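You operate a simulated robot arm through the tools that you are given. There is no shell and no other tool.

Carry out the task below with a simulated robot arm. There is one attempt and no reset: what you move stays moved.

TASK
Lay the grey patch on the panel on the mat and roll it down.
Fine: use the orange hand roller and put it back; then lay the green sand bag on the patch. Set down upright: orange hand roller.

It is judged by the outcome, as a careful person would: the job done as asked, and still so three seconds after it is handed in. It fails if anything else is knocked over, pushed out of place, dropped, spilled or broken.

THE ROBOT
A 7-joint arm with a two-finger parallel gripper, fixed in place. Base frame: the origin is on the floor under the middle of its stand, x ahead of it, y to its left, z up; the work surface is at about z = 822. Units: mm, degrees, N and s.
With the tool pointing down near the work surface it reaches from about 240 to 680 mm from the base axis. Its first joint turns from -66.0 to 66.0 degrees. Payload 2.4 kg.
The tool frame sits at the grasp point between the pads (the TCP): z along the fingers, y along the line on which they close. The tips reach 30 mm beyond it. The gripper opens to 94 mm. The fingers are 28 mm wide and 10 mm thick; the gripper's body (50 by 96 mm) begins 55 mm behind the TCP.
Orientation is that of the tool frame in the base frame, as [roll, pitch, yaw] about the fixed x, y, z axes, in that order (R = Rz(yaw) Ry(pitch) Rx(roll)). With the fingers straight down and closing along the base's y, the tool's x points along the base's -x, its y along +y and its z along -z.

THE INTERFACE
- The arm moves only by the tool jog_arm. Its argument "moves" is a list of rows, each an object (a shift or turn left out is 0, a gripper value left out holds the last) with "turn": the turn, a rotation vector about the tool's x, y, z in units of 6 degrees (1.0 is 6 degrees), a list of three; "dp": the shift along the tool's x, y, z in units of 30 mm (1.0 is 30 mm), a list of three; "jaw": the finger opening in mm, from 0 to 94. In form: [{"turn": [wx, wy, wz], "dp": [dx, dy, dz], "jaw": jaw}, ...]. A call has 1 to 20 rows; each row shifts and turns the commanded pose from where the row before left it, along the tool's axes as they then stand. A call with a number of a shift or a turn outside -1 to 1 is refused whole. Rows are played at 5 a second. More than 50 mm and 8.6 degrees between two rows, or a gripper value outside its range, and nothing of the call is played. A pose out of reach is approached as far as the arm can. The call stops where the force on the tool passes 40 N (or 10 N more than at its start, if that is more) or the arm is blocked; 0.2 s more then pass. Each finger travels about 153 mm/s and halts on what it meets, pressing with about 44 N; the grip force reading is that of the motor and also rises with nothing between the fingers. The clock runs only during rows and for 0.2 s after the last one: add rows that do not move to give the fingers time. The reply holds the time, the measured pose of the TCP, the force on the tool along the base axes, the opening and the grip force, in the units named above and with some noise, with the torque about the TCP (base axes, N m) and any sound that the robot's microphone picked up.
- Cameras (640 x 400 px; columns grow to the right, rows downward): "scene" is fixed at [50, 495.3, 1437.9]; the picture's right is [-0.52, -0.85, 0.00], its down [-0.55, 0.33, -0.77] and it looks along [0.66, -0.40, -0.64] (base axes); focal length 333 px, centre (320, 200). "wrist" rides on the gripper at [76, 14, -103] in the tool frame; the picture's right is [-0.18, 0.98, 0.00], its down [-0.75, -0.14, -0.64] and it looks along [-0.63, -0.12, 0.77] (tool axes); focal length 243 px, centre (320, 200). There is no depth. A picture from a camera that has moved, and an enlarged one, comes with that camera's place and axes in the base frame and with its lens.
- grab_frame(camera): a new picture of that camera. No time passes.
- zoom(camera, box): a new picture of the part [left, top, right, bottom] of that camera's present view, enlarged. No time passes.
- job_done(): hands the job in; it is judged then, once.

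Nothing tells you positions but the pictures and the camera data. Unless the task says otherwise, let go and move clear before handing in.

The tools are called after "Request:" as a command line: name --argument value ..., lists and objects as JSON in quotes. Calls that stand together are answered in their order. jog_arm: Moves the arm, as the interface text tells. Its arguments: {"type":"object","properties":{"moves":{"type":"array","items":{"type":"object","properties":{"turn":{"type":"array","items":{"type":"number"}},"dp":{"type":"array","items":{"type":"number"}},"jaw":{"type":"number"}}}}},"required":["moves"]} The other tools are called the same way: grab_frame (camera) takes a picture; zoom (camera, box) takes an enlarged picture of a part of a camera's view; job_done () hands the job in.

At the start:

```text
time: 0.0
ee_pos: [369.8, 88.7, 1128.8]
tcp_rot: [-180.0, 0.0, -180.0]
wrist_force: [-0.6, 0.0, 0.4]
wrist_torque: [0.01, 0.02, 0.02]
grip_width: 94.0
grasp_force: 0.0
```

scene: 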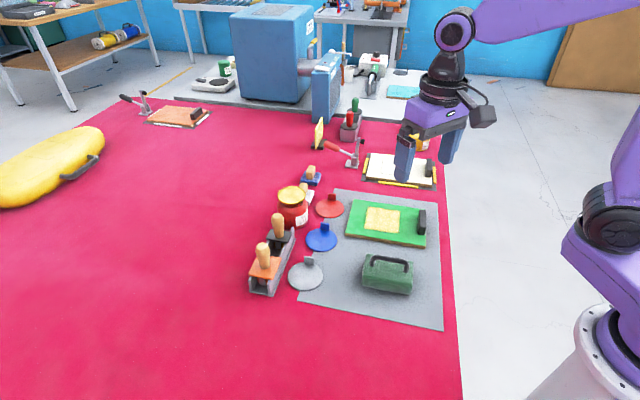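
wrist: 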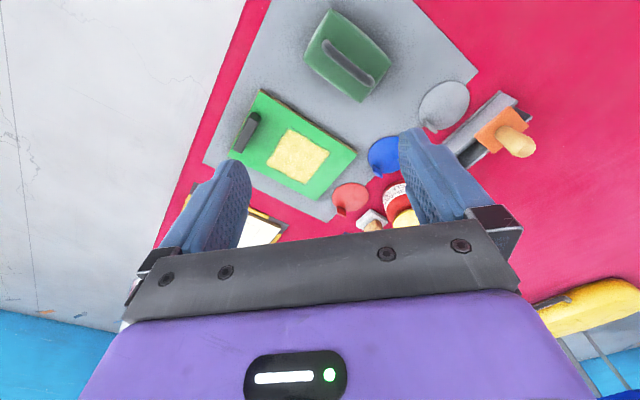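

I see a red work surface with a grey mat holding a green panel (with a yellow pasted area), a green sand bag with a handle, and three round patches (red, blue, grey) with tabs; there is an orange-based hand roller or tool in a holder nearby. I'll zoom in to identify each thing before moving.

Request:
zoom --camera "scene" --box '[240, 180, 350, 300]'

Request:
zoom --camera "scene" --box '[290, 180, 450, 330]'

Request:
zoom --camera "scene" --box '[280, 90, 460, 200]'

Request:
zoom --camera "wrist" --box '[200, 0, 560, 240]'

```text
3.33 times, centred on (295, 240) of scene
camera zoom: at [50.0, 495.3, 1437.9], right [-0.52, -0.85, 0.0], down [-0.55, 0.33, -0.77], along [0.66, -0.4, -0.64], focal length 1111 px, centre (403, 67)
```

zoom: 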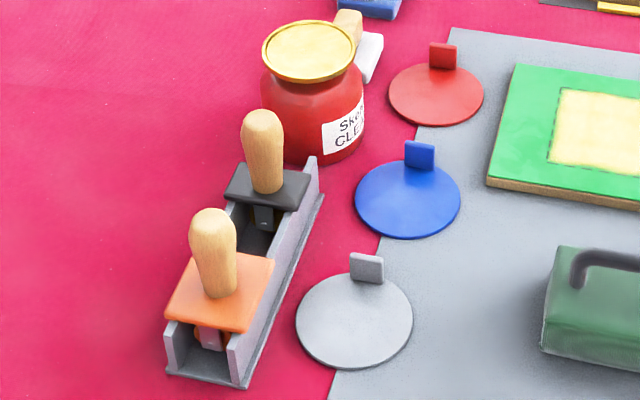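

```text
2.67 times, centred on (370, 255) of scene
camera zoom: at [50.0, 495.3, 1437.9], right [-0.52, -0.85, 0.0], down [-0.55, 0.33, -0.77], along [0.66, -0.4, -0.64], focal length 888 px, centre (187, 53)
```

zoom: 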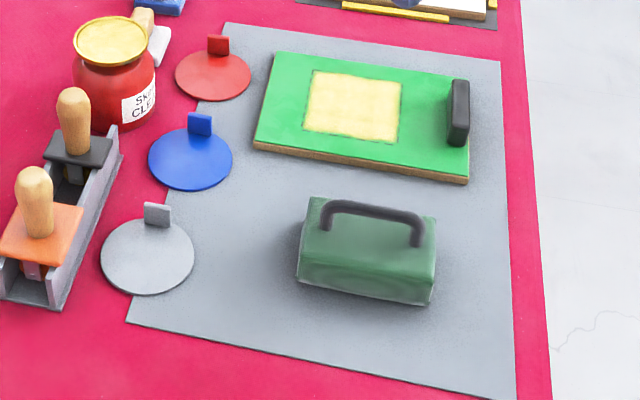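

```text
3.56 times, centred on (370, 145) of scene
camera zoom: at [50.0, 495.3, 1437.9], right [-0.52, -0.85, 0.0], down [-0.55, 0.33, -0.77], along [0.66, -0.4, -0.64], focal length 1185 px, centre (142, 396)
```

zoom: 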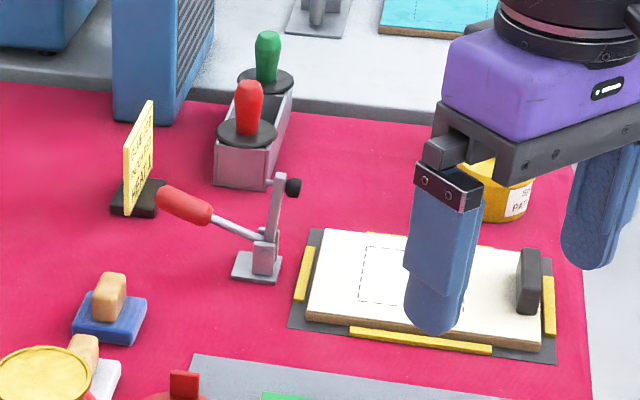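

```text
1.67 times, centred on (380, 120) of wrist
camera zoom: at [293.0, 102.1, 1231.1], right [0.18, 0.98, 0.0], down [0.75, -0.14, 0.64], along [0.63, -0.12, -0.77], focal length 404 px, centre (220, 333)
```

zoom: 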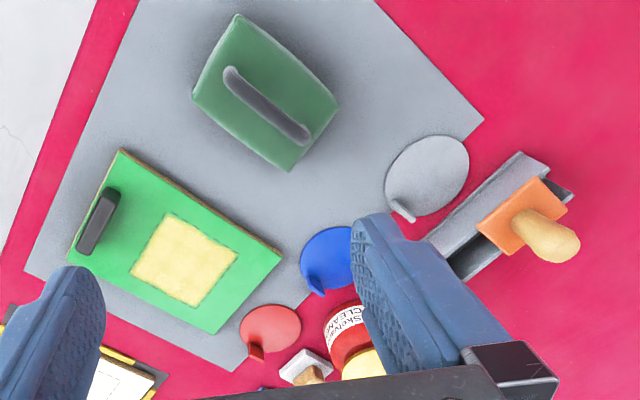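

The grey patch sits near (466, 282) and the roller rack near (540, 324), with the orange roller at its near end. I'll zoom in more to measure these before I touch anything.

Request:
zoom --camera "wrist" --box '[400, 60, 560, 160]'

Request:
zoom --camera "wrist" --box '[220, 60, 380, 200]'

Request:
zoom --camera "wrist" --box '[290, 0, 410, 110]'

Request:
zoom --camera "scene" --box '[240, 205, 330, 300]'

Request:
zoom --camera "scene" --box '[330, 190, 440, 300]'

```text
4.00 times, centred on (480, 110) of wrist
camera zoom: at [293.0, 102.1, 1231.1], right [0.18, 0.98, 0.0], down [0.75, -0.14, 0.64], along [0.63, -0.12, -0.77], focal length 970 px, centre (-320, 560)
```

zoom: 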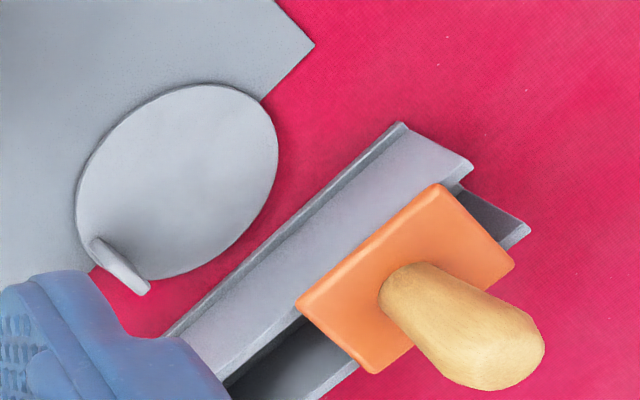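

```text
2.86 times, centred on (300, 130) of wrist
camera zoom: at [293.0, 102.1, 1231.1], right [0.18, 0.98, 0.0], down [0.75, -0.14, 0.64], along [0.63, -0.12, -0.77], focal length 693 px, centre (377, 400)
```

zoom: 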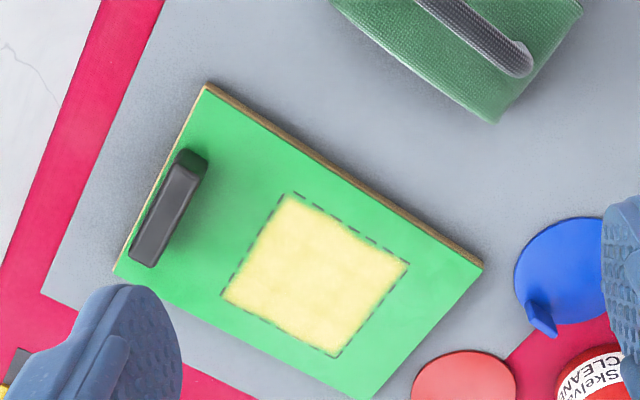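

```text
3.64 times, centred on (350, 55) of wrist
camera zoom: at [293.0, 102.1, 1231.1], right [0.18, 0.98, 0.0], down [0.75, -0.14, 0.64], along [0.63, -0.12, -0.77], focal length 882 px, centre (211, 727)
```

zoom: 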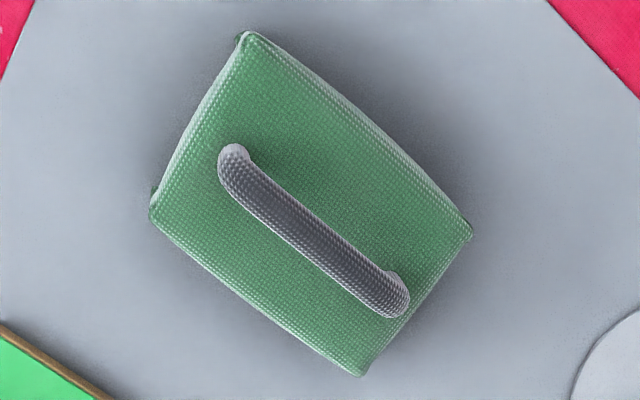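

```text
4.21 times, centred on (285, 252) of scene
camera zoom: at [50.0, 495.3, 1437.9], right [-0.52, -0.85, 0.0], down [-0.55, 0.33, -0.77], along [0.66, -0.4, -0.64], focal length 1403 px, centre (467, -21)
```

zoom: 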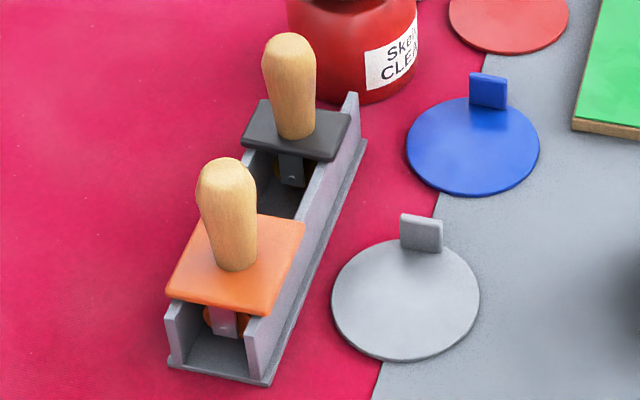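

```text
3.64 times, centred on (385, 245) of scene
camera zoom: at [50.0, 495.3, 1437.9], right [-0.52, -0.85, 0.0], down [-0.55, 0.33, -0.77], along [0.66, -0.4, -0.64], focal length 1212 px, centre (84, 36)
```

zoom: 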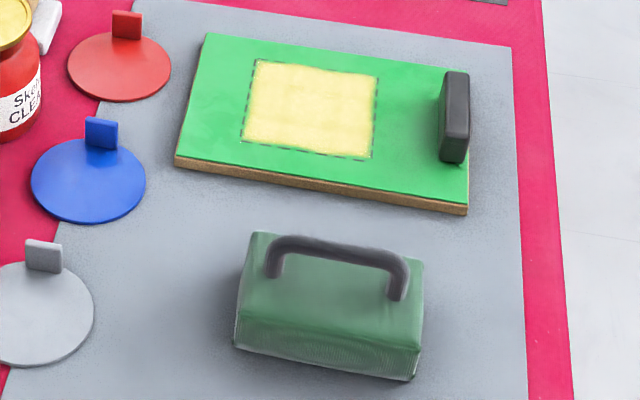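

The patch tab is near (488, 260) with its face normal at about 45° in the plane. I'll move above it at a safe height, turn the gripper so it closes across the tab, and check with the wrist camera.

Request:
jog_arm --moves '[{"dp": [-0.656, 0.95, 0.717], "jaw": 44}, {"dp": [-0.656, 0.95, 0.717]}, {"dp": [-0.656, 0.95, 0.717]}, {"dp": [-0.656, 0.95, 0.717]}, {"dp": [-0.656, 0.95, 0.717]}, {"dp": [-0.656, 0.95, 0.717]}, {"turn": [0, 0, -0.9375]}, {"turn": [0, 0, -0.9375]}, {"turn": [0, 0, -0.9375]}, {"turn": [0, 0, -0.9375]}, {"turn": [0, 0, -0.9375]}, {"turn": [0, 0, -0.9375]}, {"turn": [0, 0, -0.9375]}, {"turn": [0, 0, -0.9375]}, {}]'

Request:
grab_frame --camera "wrist"

Request:
grab_frame --camera "scene"

```text
time: 3.2
ee_pos: [489.1, 260.6, 999.4]
tcp_rot: [180.0, 0.0, -134.9]
wrist_force: [0.1, 0.8, -0.1]
wrist_torque: [0.0, -0.05, -0.01]
grip_width: 44.0
grasp_force: 0.0
```

```text
taken
camera wrist: at [423.5, 215.4, 1102.0], right [-0.57, 0.82, 0.0], down [0.63, 0.43, 0.64], along [0.53, 0.36, -0.77], focal length 243 px, centre (320, 200)
```

wrist: 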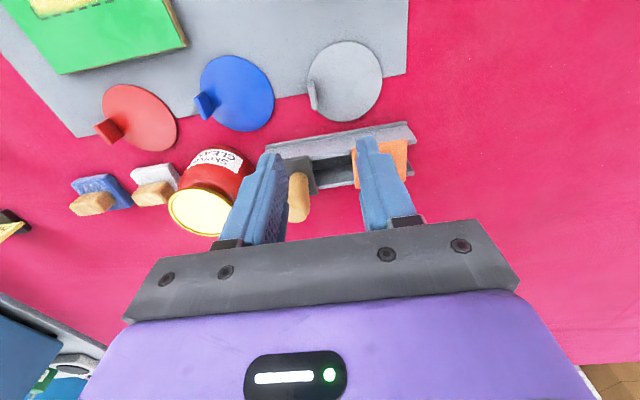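

```text
taken
```

scene: 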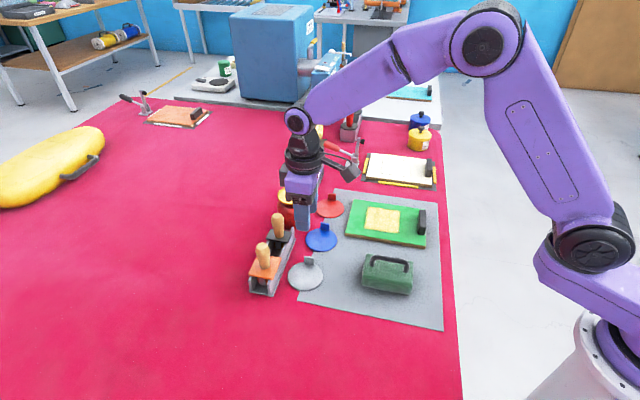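

Request:
zoom --camera "wrist" --box '[280, 30, 400, 130]'

Request:
zoom --camera "wrist" --box '[270, 110, 430, 230]'

```text
4.00 times, centred on (340, 80) of wrist
camera zoom: at [423.5, 215.4, 1102.0], right [-0.57, 0.82, 0.0], down [0.63, 0.43, 0.64], along [0.53, 0.36, -0.77], focal length 970 px, centre (240, 680)
```

zoom: 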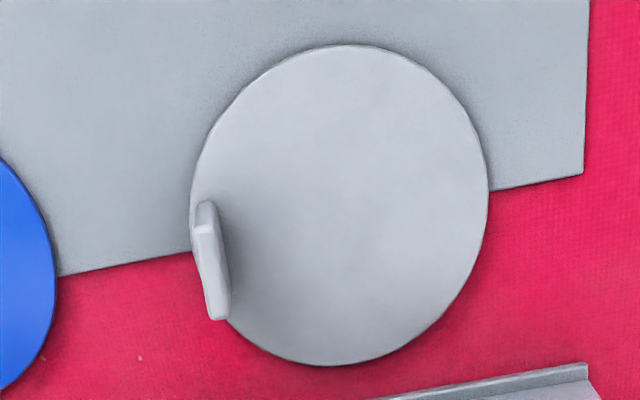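

```text
3.33 times, centred on (350, 170) of wrist
camera zoom: at [423.5, 215.4, 1102.0], right [-0.57, 0.82, 0.0], down [0.63, 0.43, 0.64], along [0.53, 0.36, -0.77], focal length 809 px, centre (220, 300)
```

zoom: 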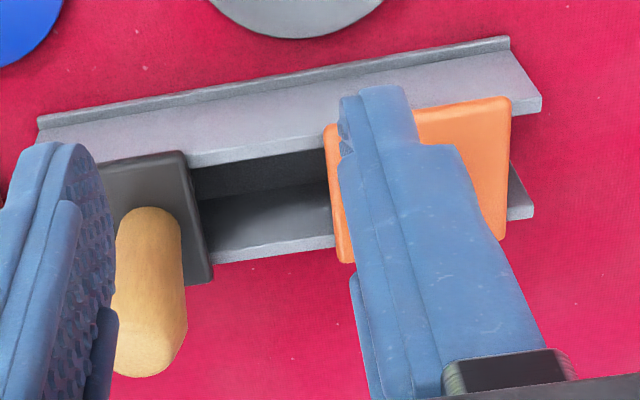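

The gripper is aligned with the tab, which sits about 8 mm to one side. I'll shift over, go down part way and check again.

Request:
jog_arm --moves '[{"dp": [0, -0.26, 0]}, {"dp": [0, 0, 0.9]}, {"dp": [0, 0, 0.9]}, {"dp": [0, 0, 0.9]}, {}]'

Request:
grab_frame --camera "wrist"

Request:
zoom --camera "scene" --box '[250, 180, 360, 300]'

```text
time: 4.4
ee_pos: [493.5, 253.9, 917.8]
tcp_rot: [-179.9, 0.0, -135.0]
wrist_force: [-0.2, 0.3, 0.1]
wrist_torque: [0.02, -0.01, 0.01]
grip_width: 44.1
grasp_force: 0.1
```

```text
taken
camera wrist: at [428.9, 209.8, 1020.5], right [-0.57, 0.82, 0.0], down [0.63, 0.43, 0.64], along [0.53, 0.36, -0.77], focal length 243 px, centre (320, 200)
```

wrist: 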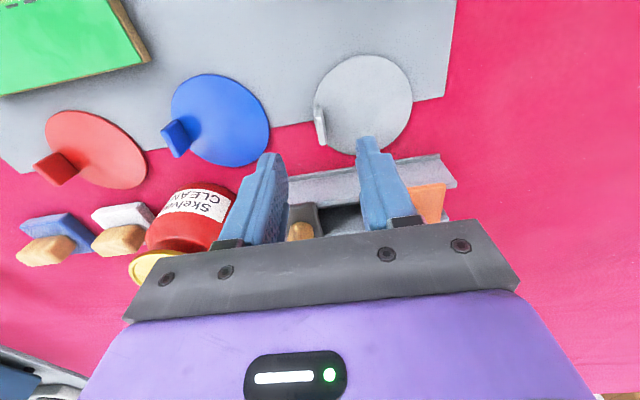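

```text
3.33 times, centred on (305, 240) of scene
camera zoom: at [50.0, 495.3, 1437.9], right [-0.52, -0.85, 0.0], down [-0.55, 0.33, -0.77], along [0.66, -0.4, -0.64], focal length 1111 px, centre (370, 67)
```

zoom: 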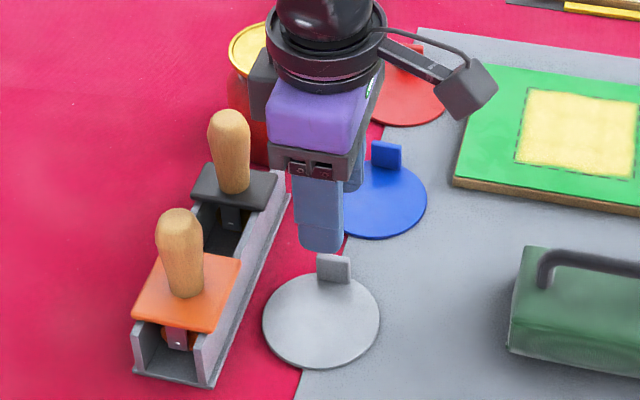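

Request:
zoom --camera "wrist" --box '[250, 80, 410, 180]'

```text
4.00 times, centred on (330, 130) of wrist
camera zoom: at [428.9, 209.8, 1020.5], right [-0.57, 0.82, 0.0], down [0.63, 0.43, 0.64], along [0.53, 0.36, -0.77], focal length 970 px, centre (280, 480)
```

zoom: 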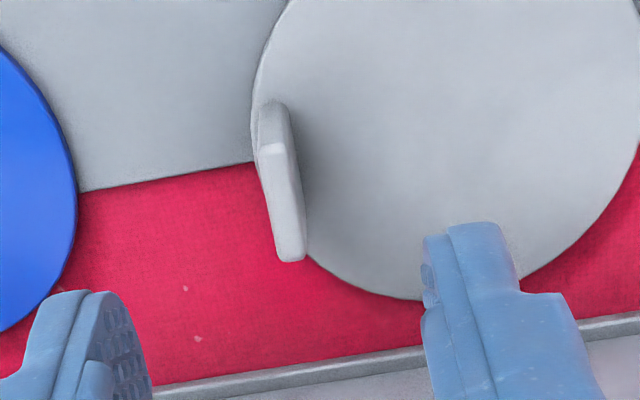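

Request:
jog_arm --moves '[{"dp": [0, 0, 0.7]}, {"dp": [0, 0, 0.7]}, {"dp": [0, 0, 0.5]}, {}]'

Request:
zoom --camera "scene" --box '[280, 210, 350, 290]'

Request:
zoom --camera "wrist" --box '[240, 100, 400, 200]'

```text
time: 5.4
ee_pos: [493.3, 254.3, 861.3]
tcp_rot: [-179.9, 0.0, -135.0]
wrist_force: [-0.5, -0.6, 0.4]
wrist_torque: [0.01, 0.0, -0.01]
grip_width: 44.3
grasp_force: 0.1
```

```text
5.00 times, centred on (315, 250) of scene
camera zoom: at [50.0, 495.3, 1437.9], right [-0.52, -0.85, 0.0], down [-0.55, 0.33, -0.77], along [0.66, -0.4, -0.64], focal length 1666 px, centre (345, -50)
```

zoom: 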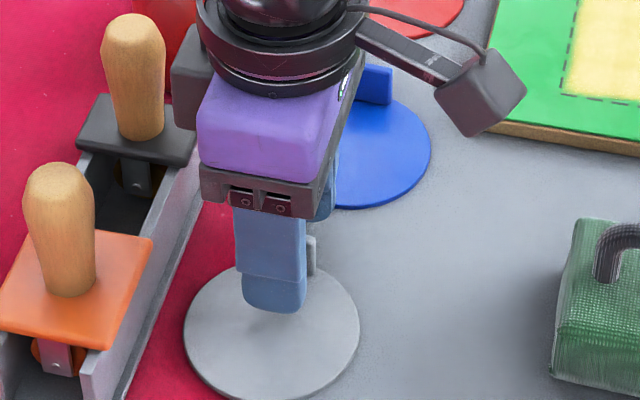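

```text
4.00 times, centred on (320, 150) of wrist
camera zoom: at [429.7, 209.7, 963.2], right [-0.56, 0.83, 0.0], down [0.63, 0.43, 0.64], along [0.53, 0.36, -0.77], focal length 970 px, centre (320, 400)
```

zoom: 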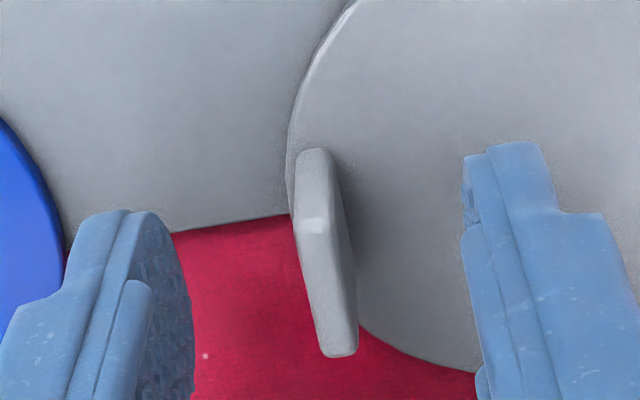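

The tab is centred between the fingers, so I'm closing on it.

Request:
jog_arm --moves '[{"jaw": 0}, {}, {}, {}]'

Request:
zoom --camera "wrist" --box '[240, 100, 400, 200]'

```text
time: 6.4
ee_pos: [493.1, 253.7, 861.4]
tcp_rot: [179.9, 0.0, -135.0]
wrist_force: [0.3, 0.0, -0.6]
wrist_torque: [-0.02, 0.01, 0.04]
grip_width: 4.2
grasp_force: 39.2
```

```text
4.00 times, centred on (320, 150) of wrist
camera zoom: at [429.6, 209.6, 963.4], right [-0.56, 0.83, 0.0], down [0.63, 0.43, 0.64], along [0.53, 0.36, -0.77], focal length 970 px, centre (320, 400)
```

zoom: 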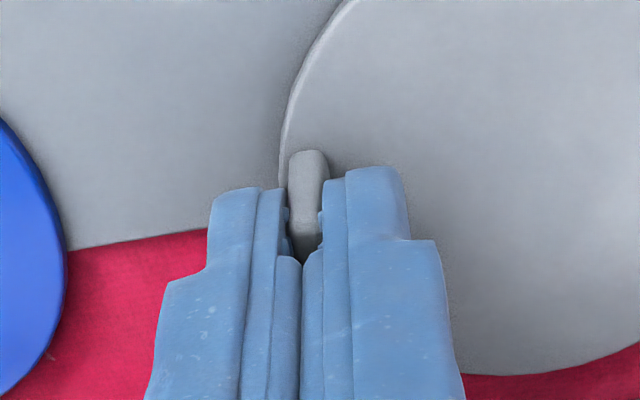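

The patch tab is gripped at 4.2 mm. I'll lift it straight up and carry it over the panel.

Request:
jog_arm --moves '[{"dp": [0, 0, -0.4]}, {"dp": [0, 0, -0.8]}, {"dp": [0, 0, -0.8]}, {"dp": [0, 0, -0.8]}, {"dp": [0, 0, -0.8]}, {}]'

Request:
grab_frame --camera "scene"

Request:
grab_frame --camera "wrist"

```text
time: 7.8
ee_pos: [492.8, 253.2, 969.9]
tcp_rot: [-179.9, 0.1, -135.0]
wrist_force: [0.1, -0.2, -0.4]
wrist_torque: [-0.01, 0.04, -0.02]
grip_width: 4.4
grasp_force: 38.5
```

```text
taken
```

scene: 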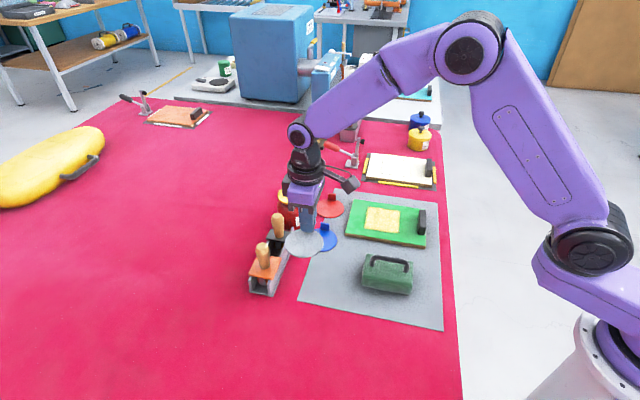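

```text
taken
camera wrist: at [429.1, 209.4, 1071.9], right [-0.56, 0.83, 0.0], down [0.63, 0.43, 0.64], along [0.53, 0.36, -0.77], focal length 243 px, centre (320, 200)
```

wrist: 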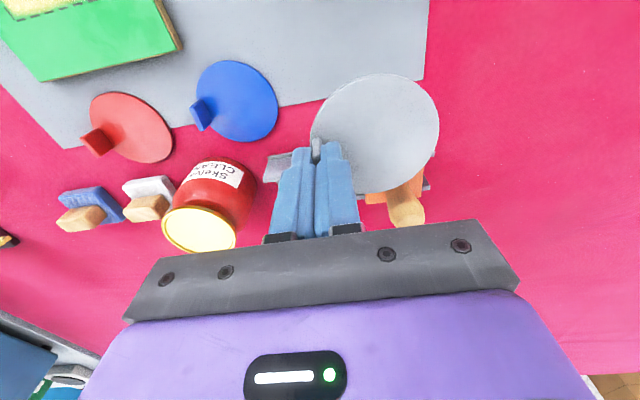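

Request:
jog_arm --moves '[{"dp": [0.639, -0.887, 0]}, {"dp": [0.639, -0.887, 0]}, {"dp": [0.639, -0.887, 0]}, {"dp": [0.639, -0.887, 0]}, {"dp": [0.639, -0.887, 0]}, {"dp": [0.639, -0.887, 0]}, {"dp": [0.639, -0.887, 0]}, {"dp": [0.639, -0.887, 0]}, {}]'

Request:
grab_frame --camera "wrist"

Request:
grab_frame --camera "scene"

```text
time: 9.8
ee_pos: [534.7, -5.7, 969.8]
tcp_rot: [180.0, 0.0, -134.9]
wrist_force: [-0.1, -0.1, -0.7]
wrist_torque: [0.0, 0.01, 0.03]
grip_width: 4.1
grasp_force: 38.3
```

```text
taken
camera wrist: at [470.3, -49.8, 1071.9], right [-0.57, 0.82, 0.0], down [0.63, 0.43, 0.64], along [0.53, 0.36, -0.77], focal length 243 px, centre (320, 200)
```

wrist: 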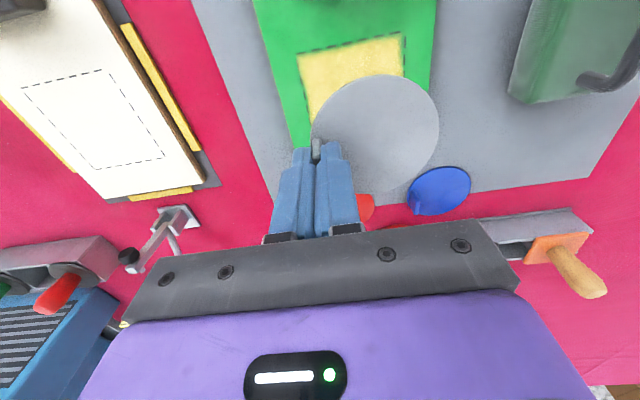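

```text
taken
```

scene: 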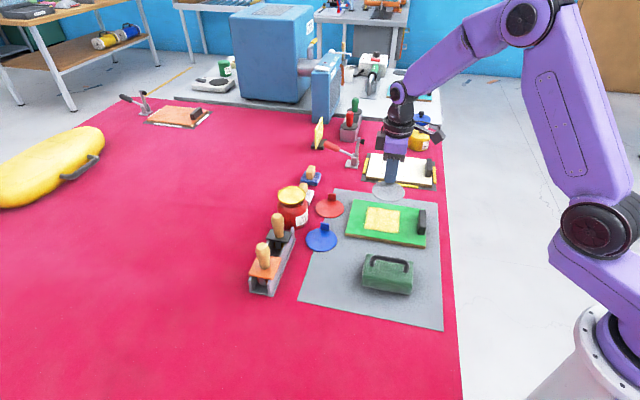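

Request:
zoom --camera "wrist" --box '[260, 0, 460, 200]'

Request:
zoom --camera "scene" --box '[330, 150, 450, 260]'

```text
2.00 times, centred on (360, 100) of wrist
camera zoom: at [470.3, -49.8, 1071.9], right [-0.57, 0.82, 0.0], down [0.63, 0.43, 0.64], along [0.53, 0.36, -0.77], focal length 485 px, centre (240, 400)
```

zoom: 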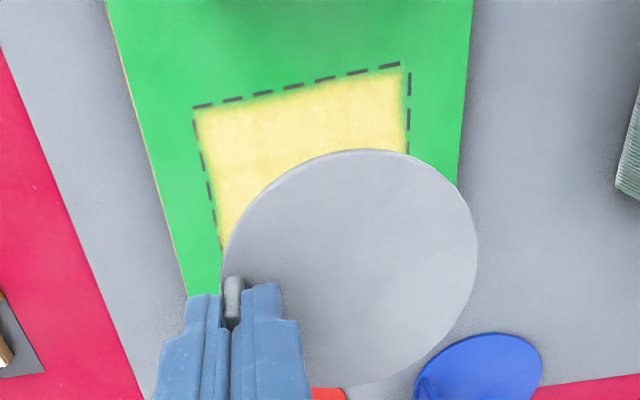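

```text
3.64 times, centred on (390, 205) of scene
camera zoom: at [50.0, 495.3, 1437.9], right [-0.52, -0.85, 0.0], down [-0.55, 0.33, -0.77], along [0.66, -0.4, -0.64], focal length 1212 px, centre (66, 182)
```

zoom: 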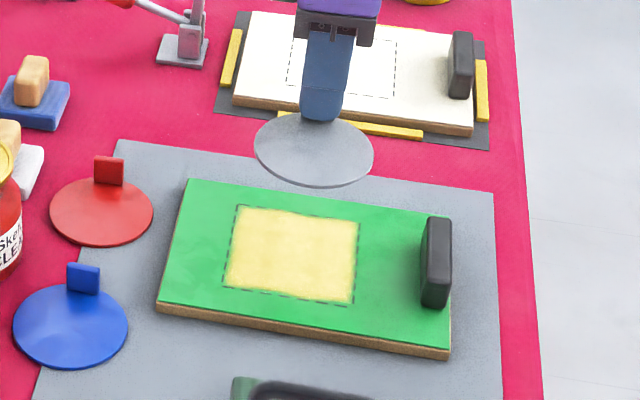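

The square target is aligned with the tool axes and the patch needs to shift about 3.5 mm in tool y. I'll correct that and descend part way.

Request:
jog_arm --moves '[{"dp": [-0.03, -0.115, 0]}, {"dp": [0, 0, 0.9]}, {"dp": [0, 0, 0.9]}, {"dp": [0, 0, 0.8]}, {}]'

Request:
zoom --camera "wrist" --box '[240, 0, 480, 200]'

Request:
zoom --camera "scene" --box '[340, 180, 440, 260]'

```text
time: 11.0
ee_pos: [538.5, -7.0, 891.6]
tcp_rot: [180.0, 0.0, -135.0]
wrist_force: [0.5, -0.7, -0.7]
wrist_torque: [0.01, 0.01, -0.01]
grip_width: 4.3
grasp_force: 38.8
```

```text
2.00 times, centred on (360, 100) of wrist
camera zoom: at [473.1, -51.3, 994.0], right [-0.56, 0.83, 0.0], down [0.63, 0.43, 0.64], along [0.53, 0.36, -0.77], focal length 485 px, centre (240, 400)
```

zoom: 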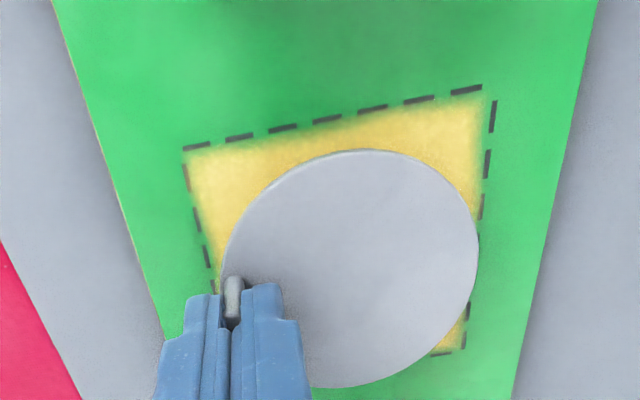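

```text
5.00 times, centred on (390, 220) of scene
camera zoom: at [50.0, 495.3, 1437.9], right [-0.52, -0.85, 0.0], down [-0.55, 0.33, -0.77], along [0.66, -0.4, -0.64], focal length 1666 px, centre (-30, 100)
```

zoom: 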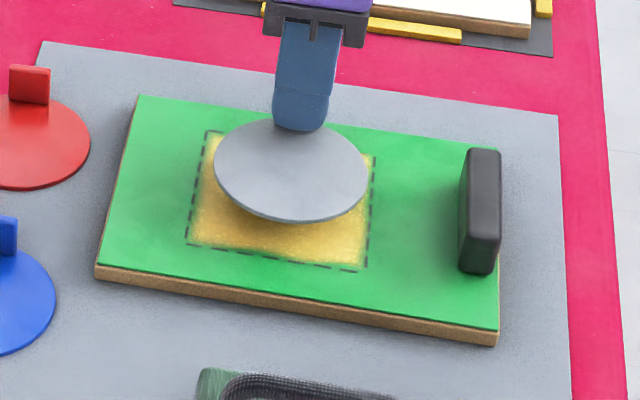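

Request:
jog_arm --moves '[{"dp": [0, 0, 0.2]}, {"dp": [0, 0, 0.2]}, {"dp": [0, 0, 0.1]}, {}]'

Request:
zoom --camera "scene" --box '[350, 190, 430, 250]'

Request:
zoom --camera "wrist" --box '[240, 0, 480, 200]'

```text
time: 12.0
ee_pos: [538.7, -6.0, 877.4]
tcp_rot: [-180.0, 0.0, -135.0]
wrist_force: [-0.6, 0.6, -0.5]
wrist_torque: [0.01, -0.02, -0.02]
grip_width: 4.3
grasp_force: 38.7
```

```text
6.67 times, centred on (390, 220) of scene
camera zoom: at [50.0, 495.3, 1437.9], right [-0.52, -0.85, 0.0], down [-0.55, 0.33, -0.77], along [0.66, -0.4, -0.64], focal length 2221 px, centre (-147, 67)
```

zoom: 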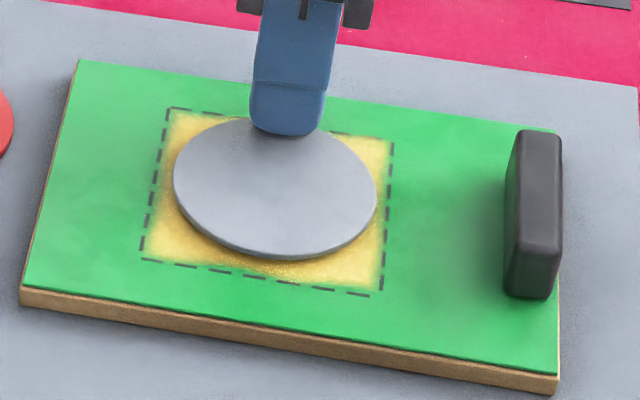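

```text
2.00 times, centred on (360, 100) of wrist
camera zoom: at [473.6, -50.8, 979.1], right [-0.56, 0.83, 0.0], down [0.63, 0.43, 0.64], along [0.53, 0.36, -0.77], focal length 485 px, centre (240, 400)
```

zoom: 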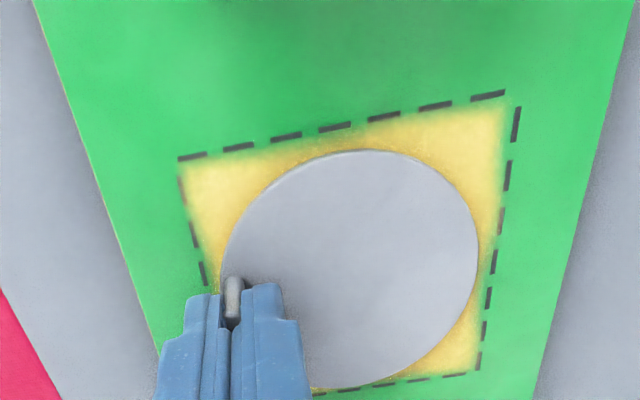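

Request:
jog_arm --moves '[{"dp": [0, 0, 0.07]}, {"dp": [0, 0, 0.05]}, {}]'

Request:
zoom --camera "scene" --box '[360, 200, 410, 240]'

```text
time: 12.8
ee_pos: [538.9, -7.1, 873.4]
tcp_rot: [-180.0, 0.0, -135.0]
wrist_force: [-0.1, 0.1, -0.6]
wrist_torque: [0.0, -0.06, 0.0]
grip_width: 4.2
grasp_force: 38.6
```

```text
10.00 times, centred on (385, 220) of scene
camera zoom: at [50.0, 495.3, 1437.9], right [-0.52, -0.85, 0.0], down [-0.55, 0.33, -0.77], along [0.66, -0.4, -0.64], focal length 3332 px, centre (-330, 0)
```

zoom: 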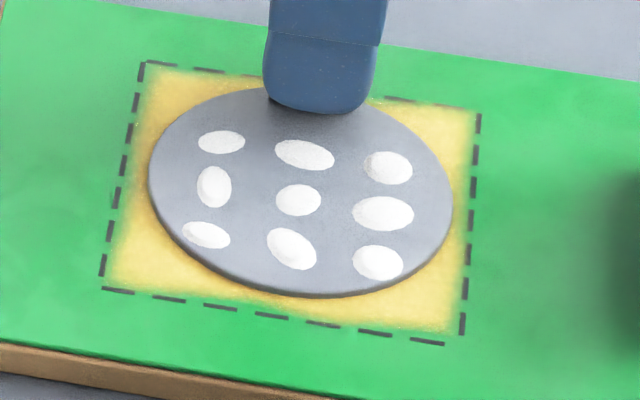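

White bubbles (a 3×3 grid) have appeared on the patch, which suggests it has touched the adhesive. I'll ease down a little more to confirm contact before letting go.

Request:
jog_arm --moves '[{"dp": [0, 0, 0.035]}, {}]'

Request:
zoom --camera "wrist" --box '[240, 0, 480, 200]'

```text
time: 13.4
ee_pos: [538.6, -5.8, 874.4]
tcp_rot: [-179.9, 0.0, -135.0]
wrist_force: [-3.3, -0.1, 11.7]
wrist_torque: [0.05, 0.24, 0.05]
grip_width: 4.2
grasp_force: 38.3
```

```text
2.00 times, centred on (360, 100) of wrist
camera zoom: at [473.9, -51.1, 974.9], right [-0.57, 0.82, 0.0], down [0.63, 0.43, 0.64], along [0.53, 0.36, -0.77], focal length 485 px, centre (240, 400)
```

zoom: 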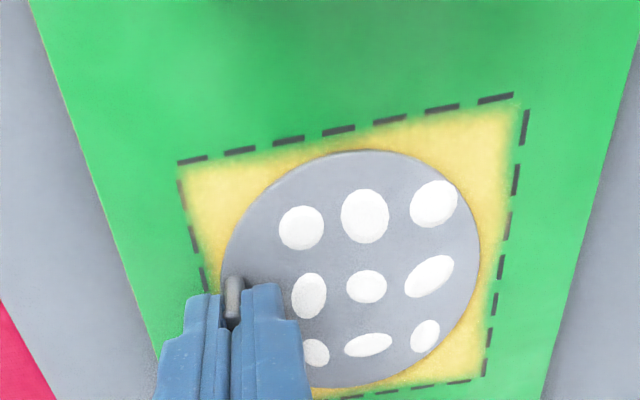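

Request:
jog_arm --moves '[{"jaw": 34}, {}, {"dp": [0, 0, -0.3]}, {"dp": [0, 0, -0.7]}, {"dp": [0, 0, -1]}, {"dp": [0, 0, -1]}, {}]'

Request:
zoom --camera "scene" --box '[340, 190, 440, 260]'

Request:
zoom --camera "wrist" --box '[220, 0, 460, 160]'

```text
time: 15.0
ee_pos: [538.2, -8.7, 962.8]
tcp_rot: [180.0, 0.0, -135.0]
wrist_force: [-0.2, -0.7, -0.3]
wrist_torque: [-0.01, 0.0, 0.0]
grip_width: 34.0
grasp_force: 0.0
```

```text
5.71 times, centred on (390, 225) of scene
camera zoom: at [50.0, 495.3, 1437.9], right [-0.52, -0.85, 0.0], down [-0.55, 0.33, -0.77], along [0.66, -0.4, -0.64], focal length 1904 px, centre (-80, 57)
```

zoom: 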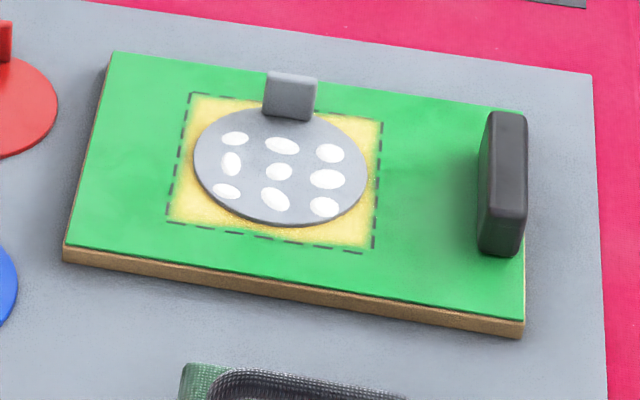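

```text
2.50 times, centred on (340, 80) of wrist
camera zoom: at [473.5, -52.3, 1064.3], right [-0.56, 0.83, 0.0], down [0.63, 0.43, 0.64], along [0.53, 0.36, -0.77], focal length 606 px, centre (270, 500)
```

zoom: 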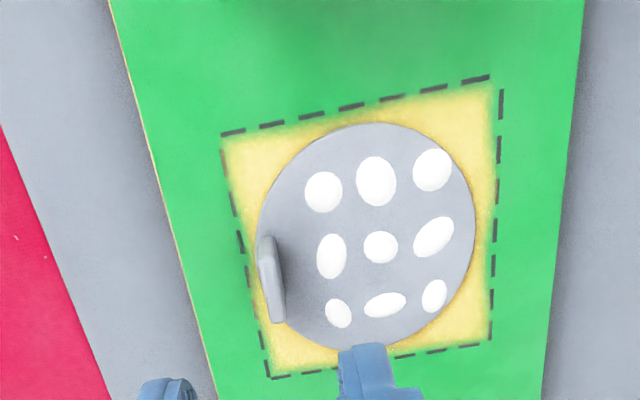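

The patch is laid centred on the square. Now I'll go over to the orange roller and look down at it.

Request:
jog_arm --moves '[{"dp": [0, 0, -1]}, {"dp": [0, 0, -1]}, {"dp": [-0.777, 0.928, 0], "jaw": 60}, {"dp": [-0.777, 0.928, 0]}, {"dp": [-0.777, 0.928, 0]}, {"dp": [-0.777, 0.928, 0]}, {"dp": [-0.777, 0.928, 0]}, {"dp": [-0.777, 0.928, 0]}, {"dp": [-0.777, 0.928, 0]}, {"dp": [-0.777, 0.928, 0]}, {"dp": [-0.777, 0.928, 0]}, {"dp": [-0.777, 0.928, 0]}, {}]'

Request:
grab_frame --camera "wrist"

Request:
zoom --camera "wrist" --box '[230, 50, 430, 210]'

Request:
grab_frame --camera "scene"

```text
time: 17.8
ee_pos: [506.8, 353.8, 1024.1]
tcp_rot: [179.9, 0.0, -135.0]
wrist_force: [0.0, 0.0, -1.2]
wrist_torque: [-0.01, 0.0, 0.0]
grip_width: 60.1
grasp_force: 0.0
```

```text
taken
camera wrist: at [441.6, 310.3, 1124.4], right [-0.56, 0.83, 0.0], down [0.63, 0.43, 0.64], along [0.53, 0.36, -0.77], focal length 243 px, centre (320, 200)
```

wrist: 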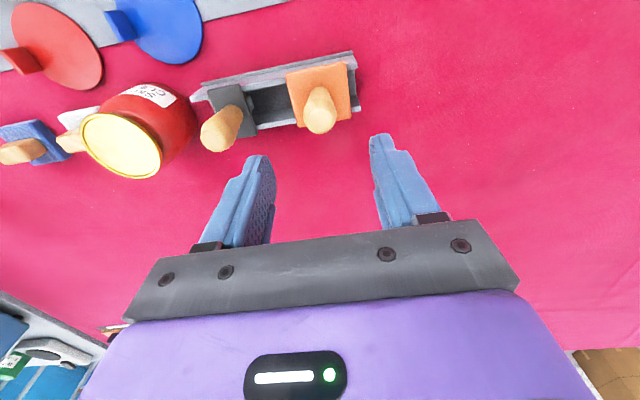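

```text
2.50 times, centred on (330, 130) of wrist
camera zoom: at [441.6, 310.3, 1124.4], right [-0.56, 0.83, 0.0], down [0.63, 0.43, 0.64], along [0.53, 0.36, -0.77], focal length 606 px, centre (295, 375)
```

zoom: 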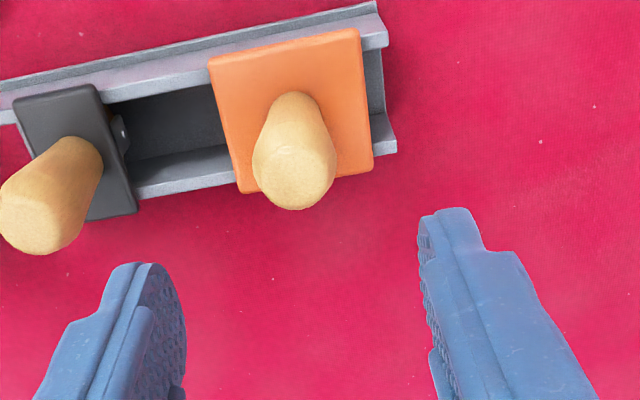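

```text
taken
```

scene: 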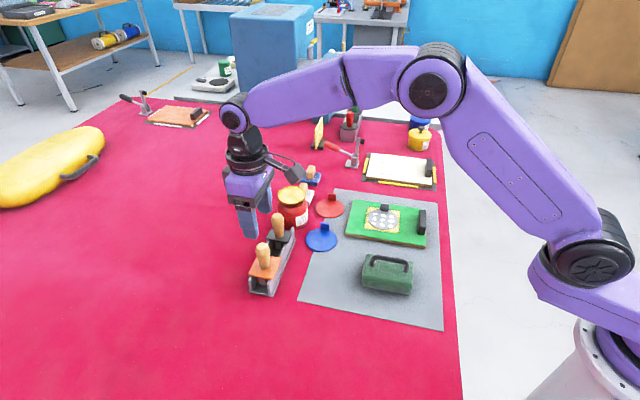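

The handle lies within about 2 mm of the gripper axis. I'll descend over it, with a check on the way.

Request:
jog_arm --moves '[{"dp": [0.03, -0.03, 0.9]}, {"dp": [0, 0, 0.9]}, {"dp": [0, 0, 0.8]}, {}]'

Request:
zoom --camera "wrist" --box '[220, 60, 420, 220]'

Request:
zoom --camera "scene" --box '[230, 180, 320, 300]'

```text
time: 18.8
ee_pos: [507.6, 353.1, 944.6]
tcp_rot: [-180.0, 0.0, -135.1]
wrist_force: [0.7, -0.9, 0.5]
wrist_torque: [-0.01, 0.0, -0.02]
grip_width: 60.1
grasp_force: 0.1
```

```text
2.50 times, centred on (320, 140) of wrist
camera zoom: at [441.9, 308.2, 1046.5], right [-0.56, 0.83, 0.0], down [0.63, 0.43, 0.64], along [0.53, 0.36, -0.77], focal length 606 px, centre (320, 350)
```

zoom: 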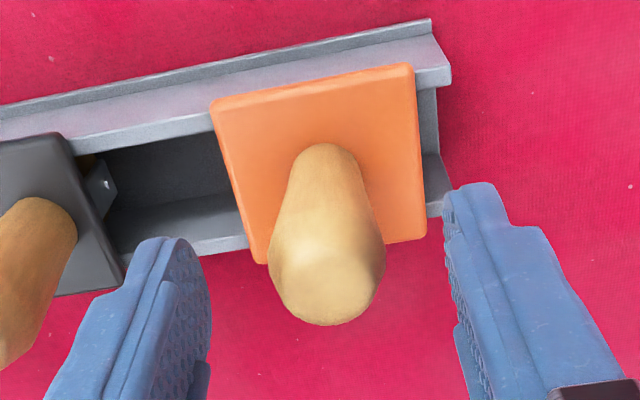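

```text
3.33 times, centred on (275, 240) of scene
camera zoom: at [50.0, 495.3, 1437.9], right [-0.52, -0.85, 0.0], down [-0.55, 0.33, -0.77], along [0.66, -0.4, -0.64], focal length 1111 px, centre (470, 67)
```

zoom: 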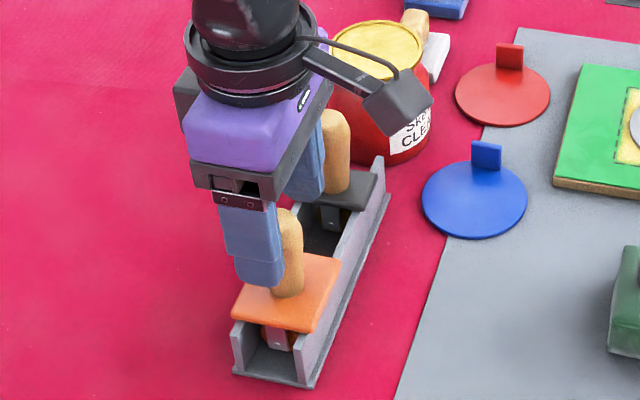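

Request:
jog_arm --moves '[{"dp": [0, 0, 0.6]}, {"dp": [0, 0, 0.55]}, {}]'

Request:
zoom --camera "scene" --box '[230, 200, 310, 300]'

Request:
zoom --camera "wrist" --box '[220, 60, 420, 220]'

```text
time: 19.6
ee_pos: [506.7, 353.9, 909.1]
tcp_rot: [-179.9, 0.0, -135.0]
wrist_force: [0.0, 0.7, 0.0]
wrist_torque: [-0.03, 0.0, -0.03]
grip_width: 60.0
grasp_force: 0.0
```

```text
4.00 times, centred on (270, 250) of scene
camera zoom: at [50.0, 495.3, 1437.9], right [-0.52, -0.85, 0.0], down [-0.55, 0.33, -0.77], along [0.66, -0.4, -0.64], focal length 1333 px, centre (520, 0)
```

zoom: 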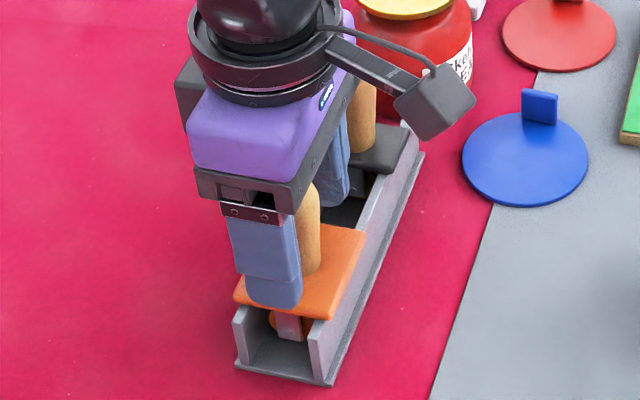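

```text
2.50 times, centred on (320, 140) of wrist
camera zoom: at [441.8, 309.0, 1011.6], right [-0.56, 0.83, 0.0], down [0.63, 0.43, 0.64], along [0.53, 0.36, -0.77], focal length 606 px, centre (320, 350)
```

zoom: 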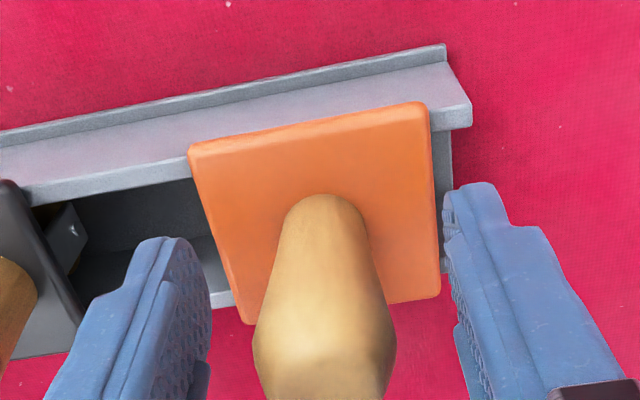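

Request:
jog_arm --moves '[{"jaw": 20}, {}, {}, {"jaw": 0}, {}, {}]'

Request:
zoom --camera "scene" --box '[230, 200, 310, 300]'

Request:
zoom --camera "wrist" --box '[220, 60, 420, 220]'

```text
time: 21.0
ee_pos: [506.9, 353.2, 910.0]
tcp_rot: [-180.0, 0.0, -135.0]
wrist_force: [0.0, 0.4, -0.1]
wrist_torque: [0.0, 0.0, 0.0]
grip_width: 28.4
grasp_force: 44.1
```

```text
4.00 times, centred on (270, 250) of scene
camera zoom: at [50.0, 495.3, 1437.9], right [-0.52, -0.85, 0.0], down [-0.55, 0.33, -0.77], along [0.66, -0.4, -0.64], focal length 1333 px, centre (520, 0)
```

zoom: 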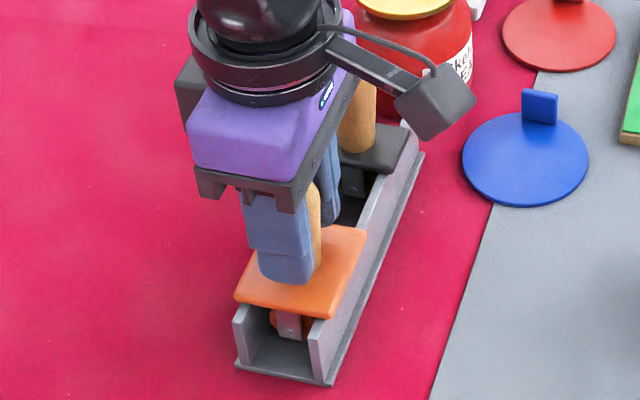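

```text
2.50 times, centred on (320, 140) of wrist
camera zoom: at [441.9, 308.9, 1011.7], right [-0.56, 0.83, 0.0], down [0.63, 0.43, 0.64], along [0.53, 0.36, -0.77], focal length 606 px, centre (320, 350)
```

zoom: 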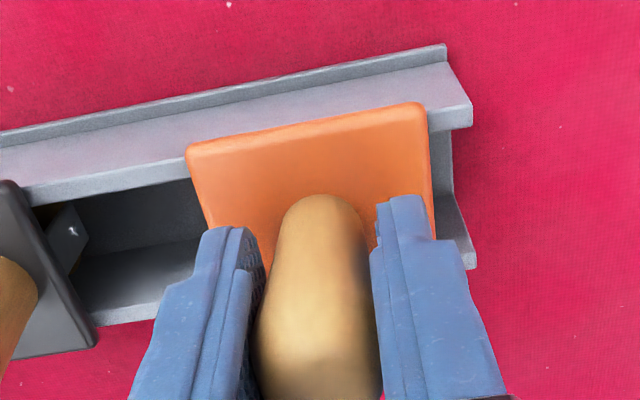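

The roller handle is gripped at 28.4 mm, with the TCP at about (506.9, 353.3, 909.5); I'll need that pose to put it back. Next I lift it straight up and look at the roller.

Request:
jog_arm --moves '[{"dp": [0, 0, -0.3]}, {"dp": [0, 0, -0.7]}, {"dp": [0, 0, -1]}, {"dp": [0, 0, -1]}, {"dp": [0, 0, -1]}, {}]'

Request:
zoom --camera "scene" --box '[220, 150, 340, 300]'

Request:
grab_frame --camera "wrist"

```text
time: 22.4
ee_pos: [507.9, 352.1, 1029.7]
tcp_rot: [180.0, 0.0, -135.0]
wrist_force: [1.0, 0.0, -2.5]
wrist_torque: [-0.01, 0.01, -0.02]
grip_width: 28.5
grasp_force: 43.8
```

```text
2.67 times, centred on (280, 225) of scene
camera zoom: at [50.0, 495.3, 1437.9], right [-0.52, -0.85, 0.0], down [-0.55, 0.33, -0.77], along [0.66, -0.4, -0.64], focal length 888 px, centre (427, 133)
```

zoom: 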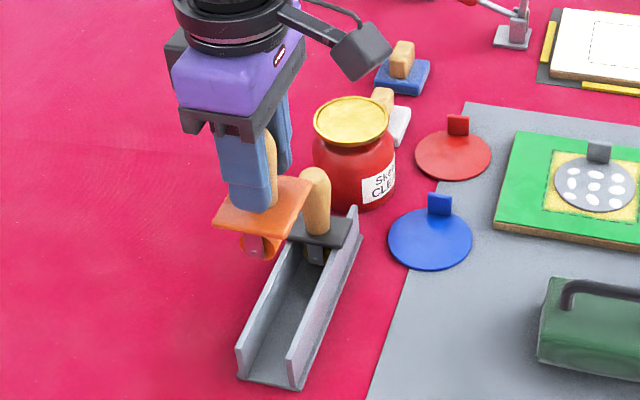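

```text
taken
camera wrist: at [442.5, 308.8, 1131.9], right [-0.56, 0.83, 0.0], down [0.63, 0.43, 0.64], along [0.53, 0.36, -0.77], focal length 243 px, centre (320, 200)
```

wrist: 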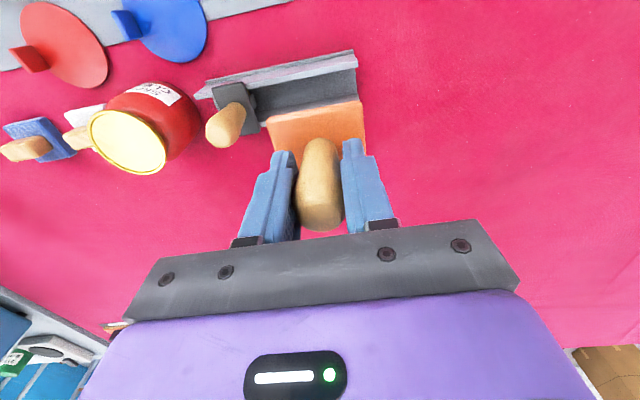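

Request:
zoom --camera "scene" --box '[290, 190, 330, 250]'

Request:
zoom --camera "scene" --box '[240, 200, 310, 250]'

```text
6.67 times, centred on (310, 220) of scene
camera zoom: at [50.0, 495.3, 1437.9], right [-0.52, -0.85, 0.0], down [-0.55, 0.33, -0.77], along [0.66, -0.4, -0.64], focal length 2221 px, centre (387, 67)
```

zoom: 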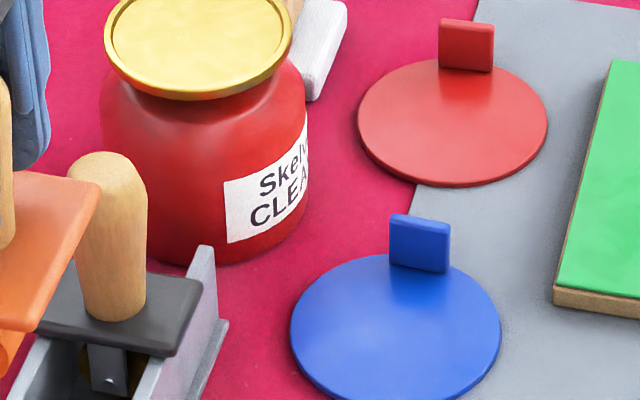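

```text
8.00 times, centred on (275, 225) of scene
camera zoom: at [50.0, 495.3, 1437.9], right [-0.52, -0.85, 0.0], down [-0.55, 0.33, -0.77], along [0.66, -0.4, -0.64], focal length 2666 px, centre (680, 0)
```

zoom: 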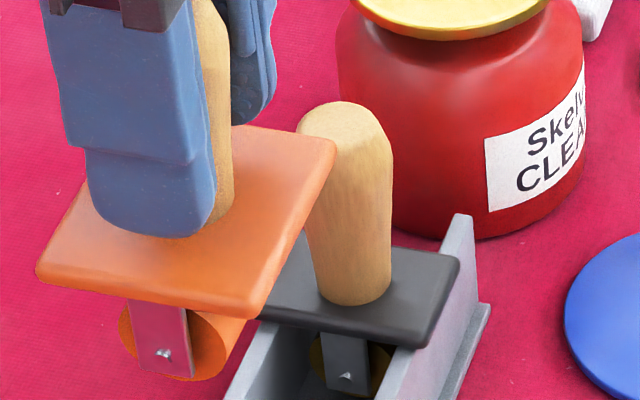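

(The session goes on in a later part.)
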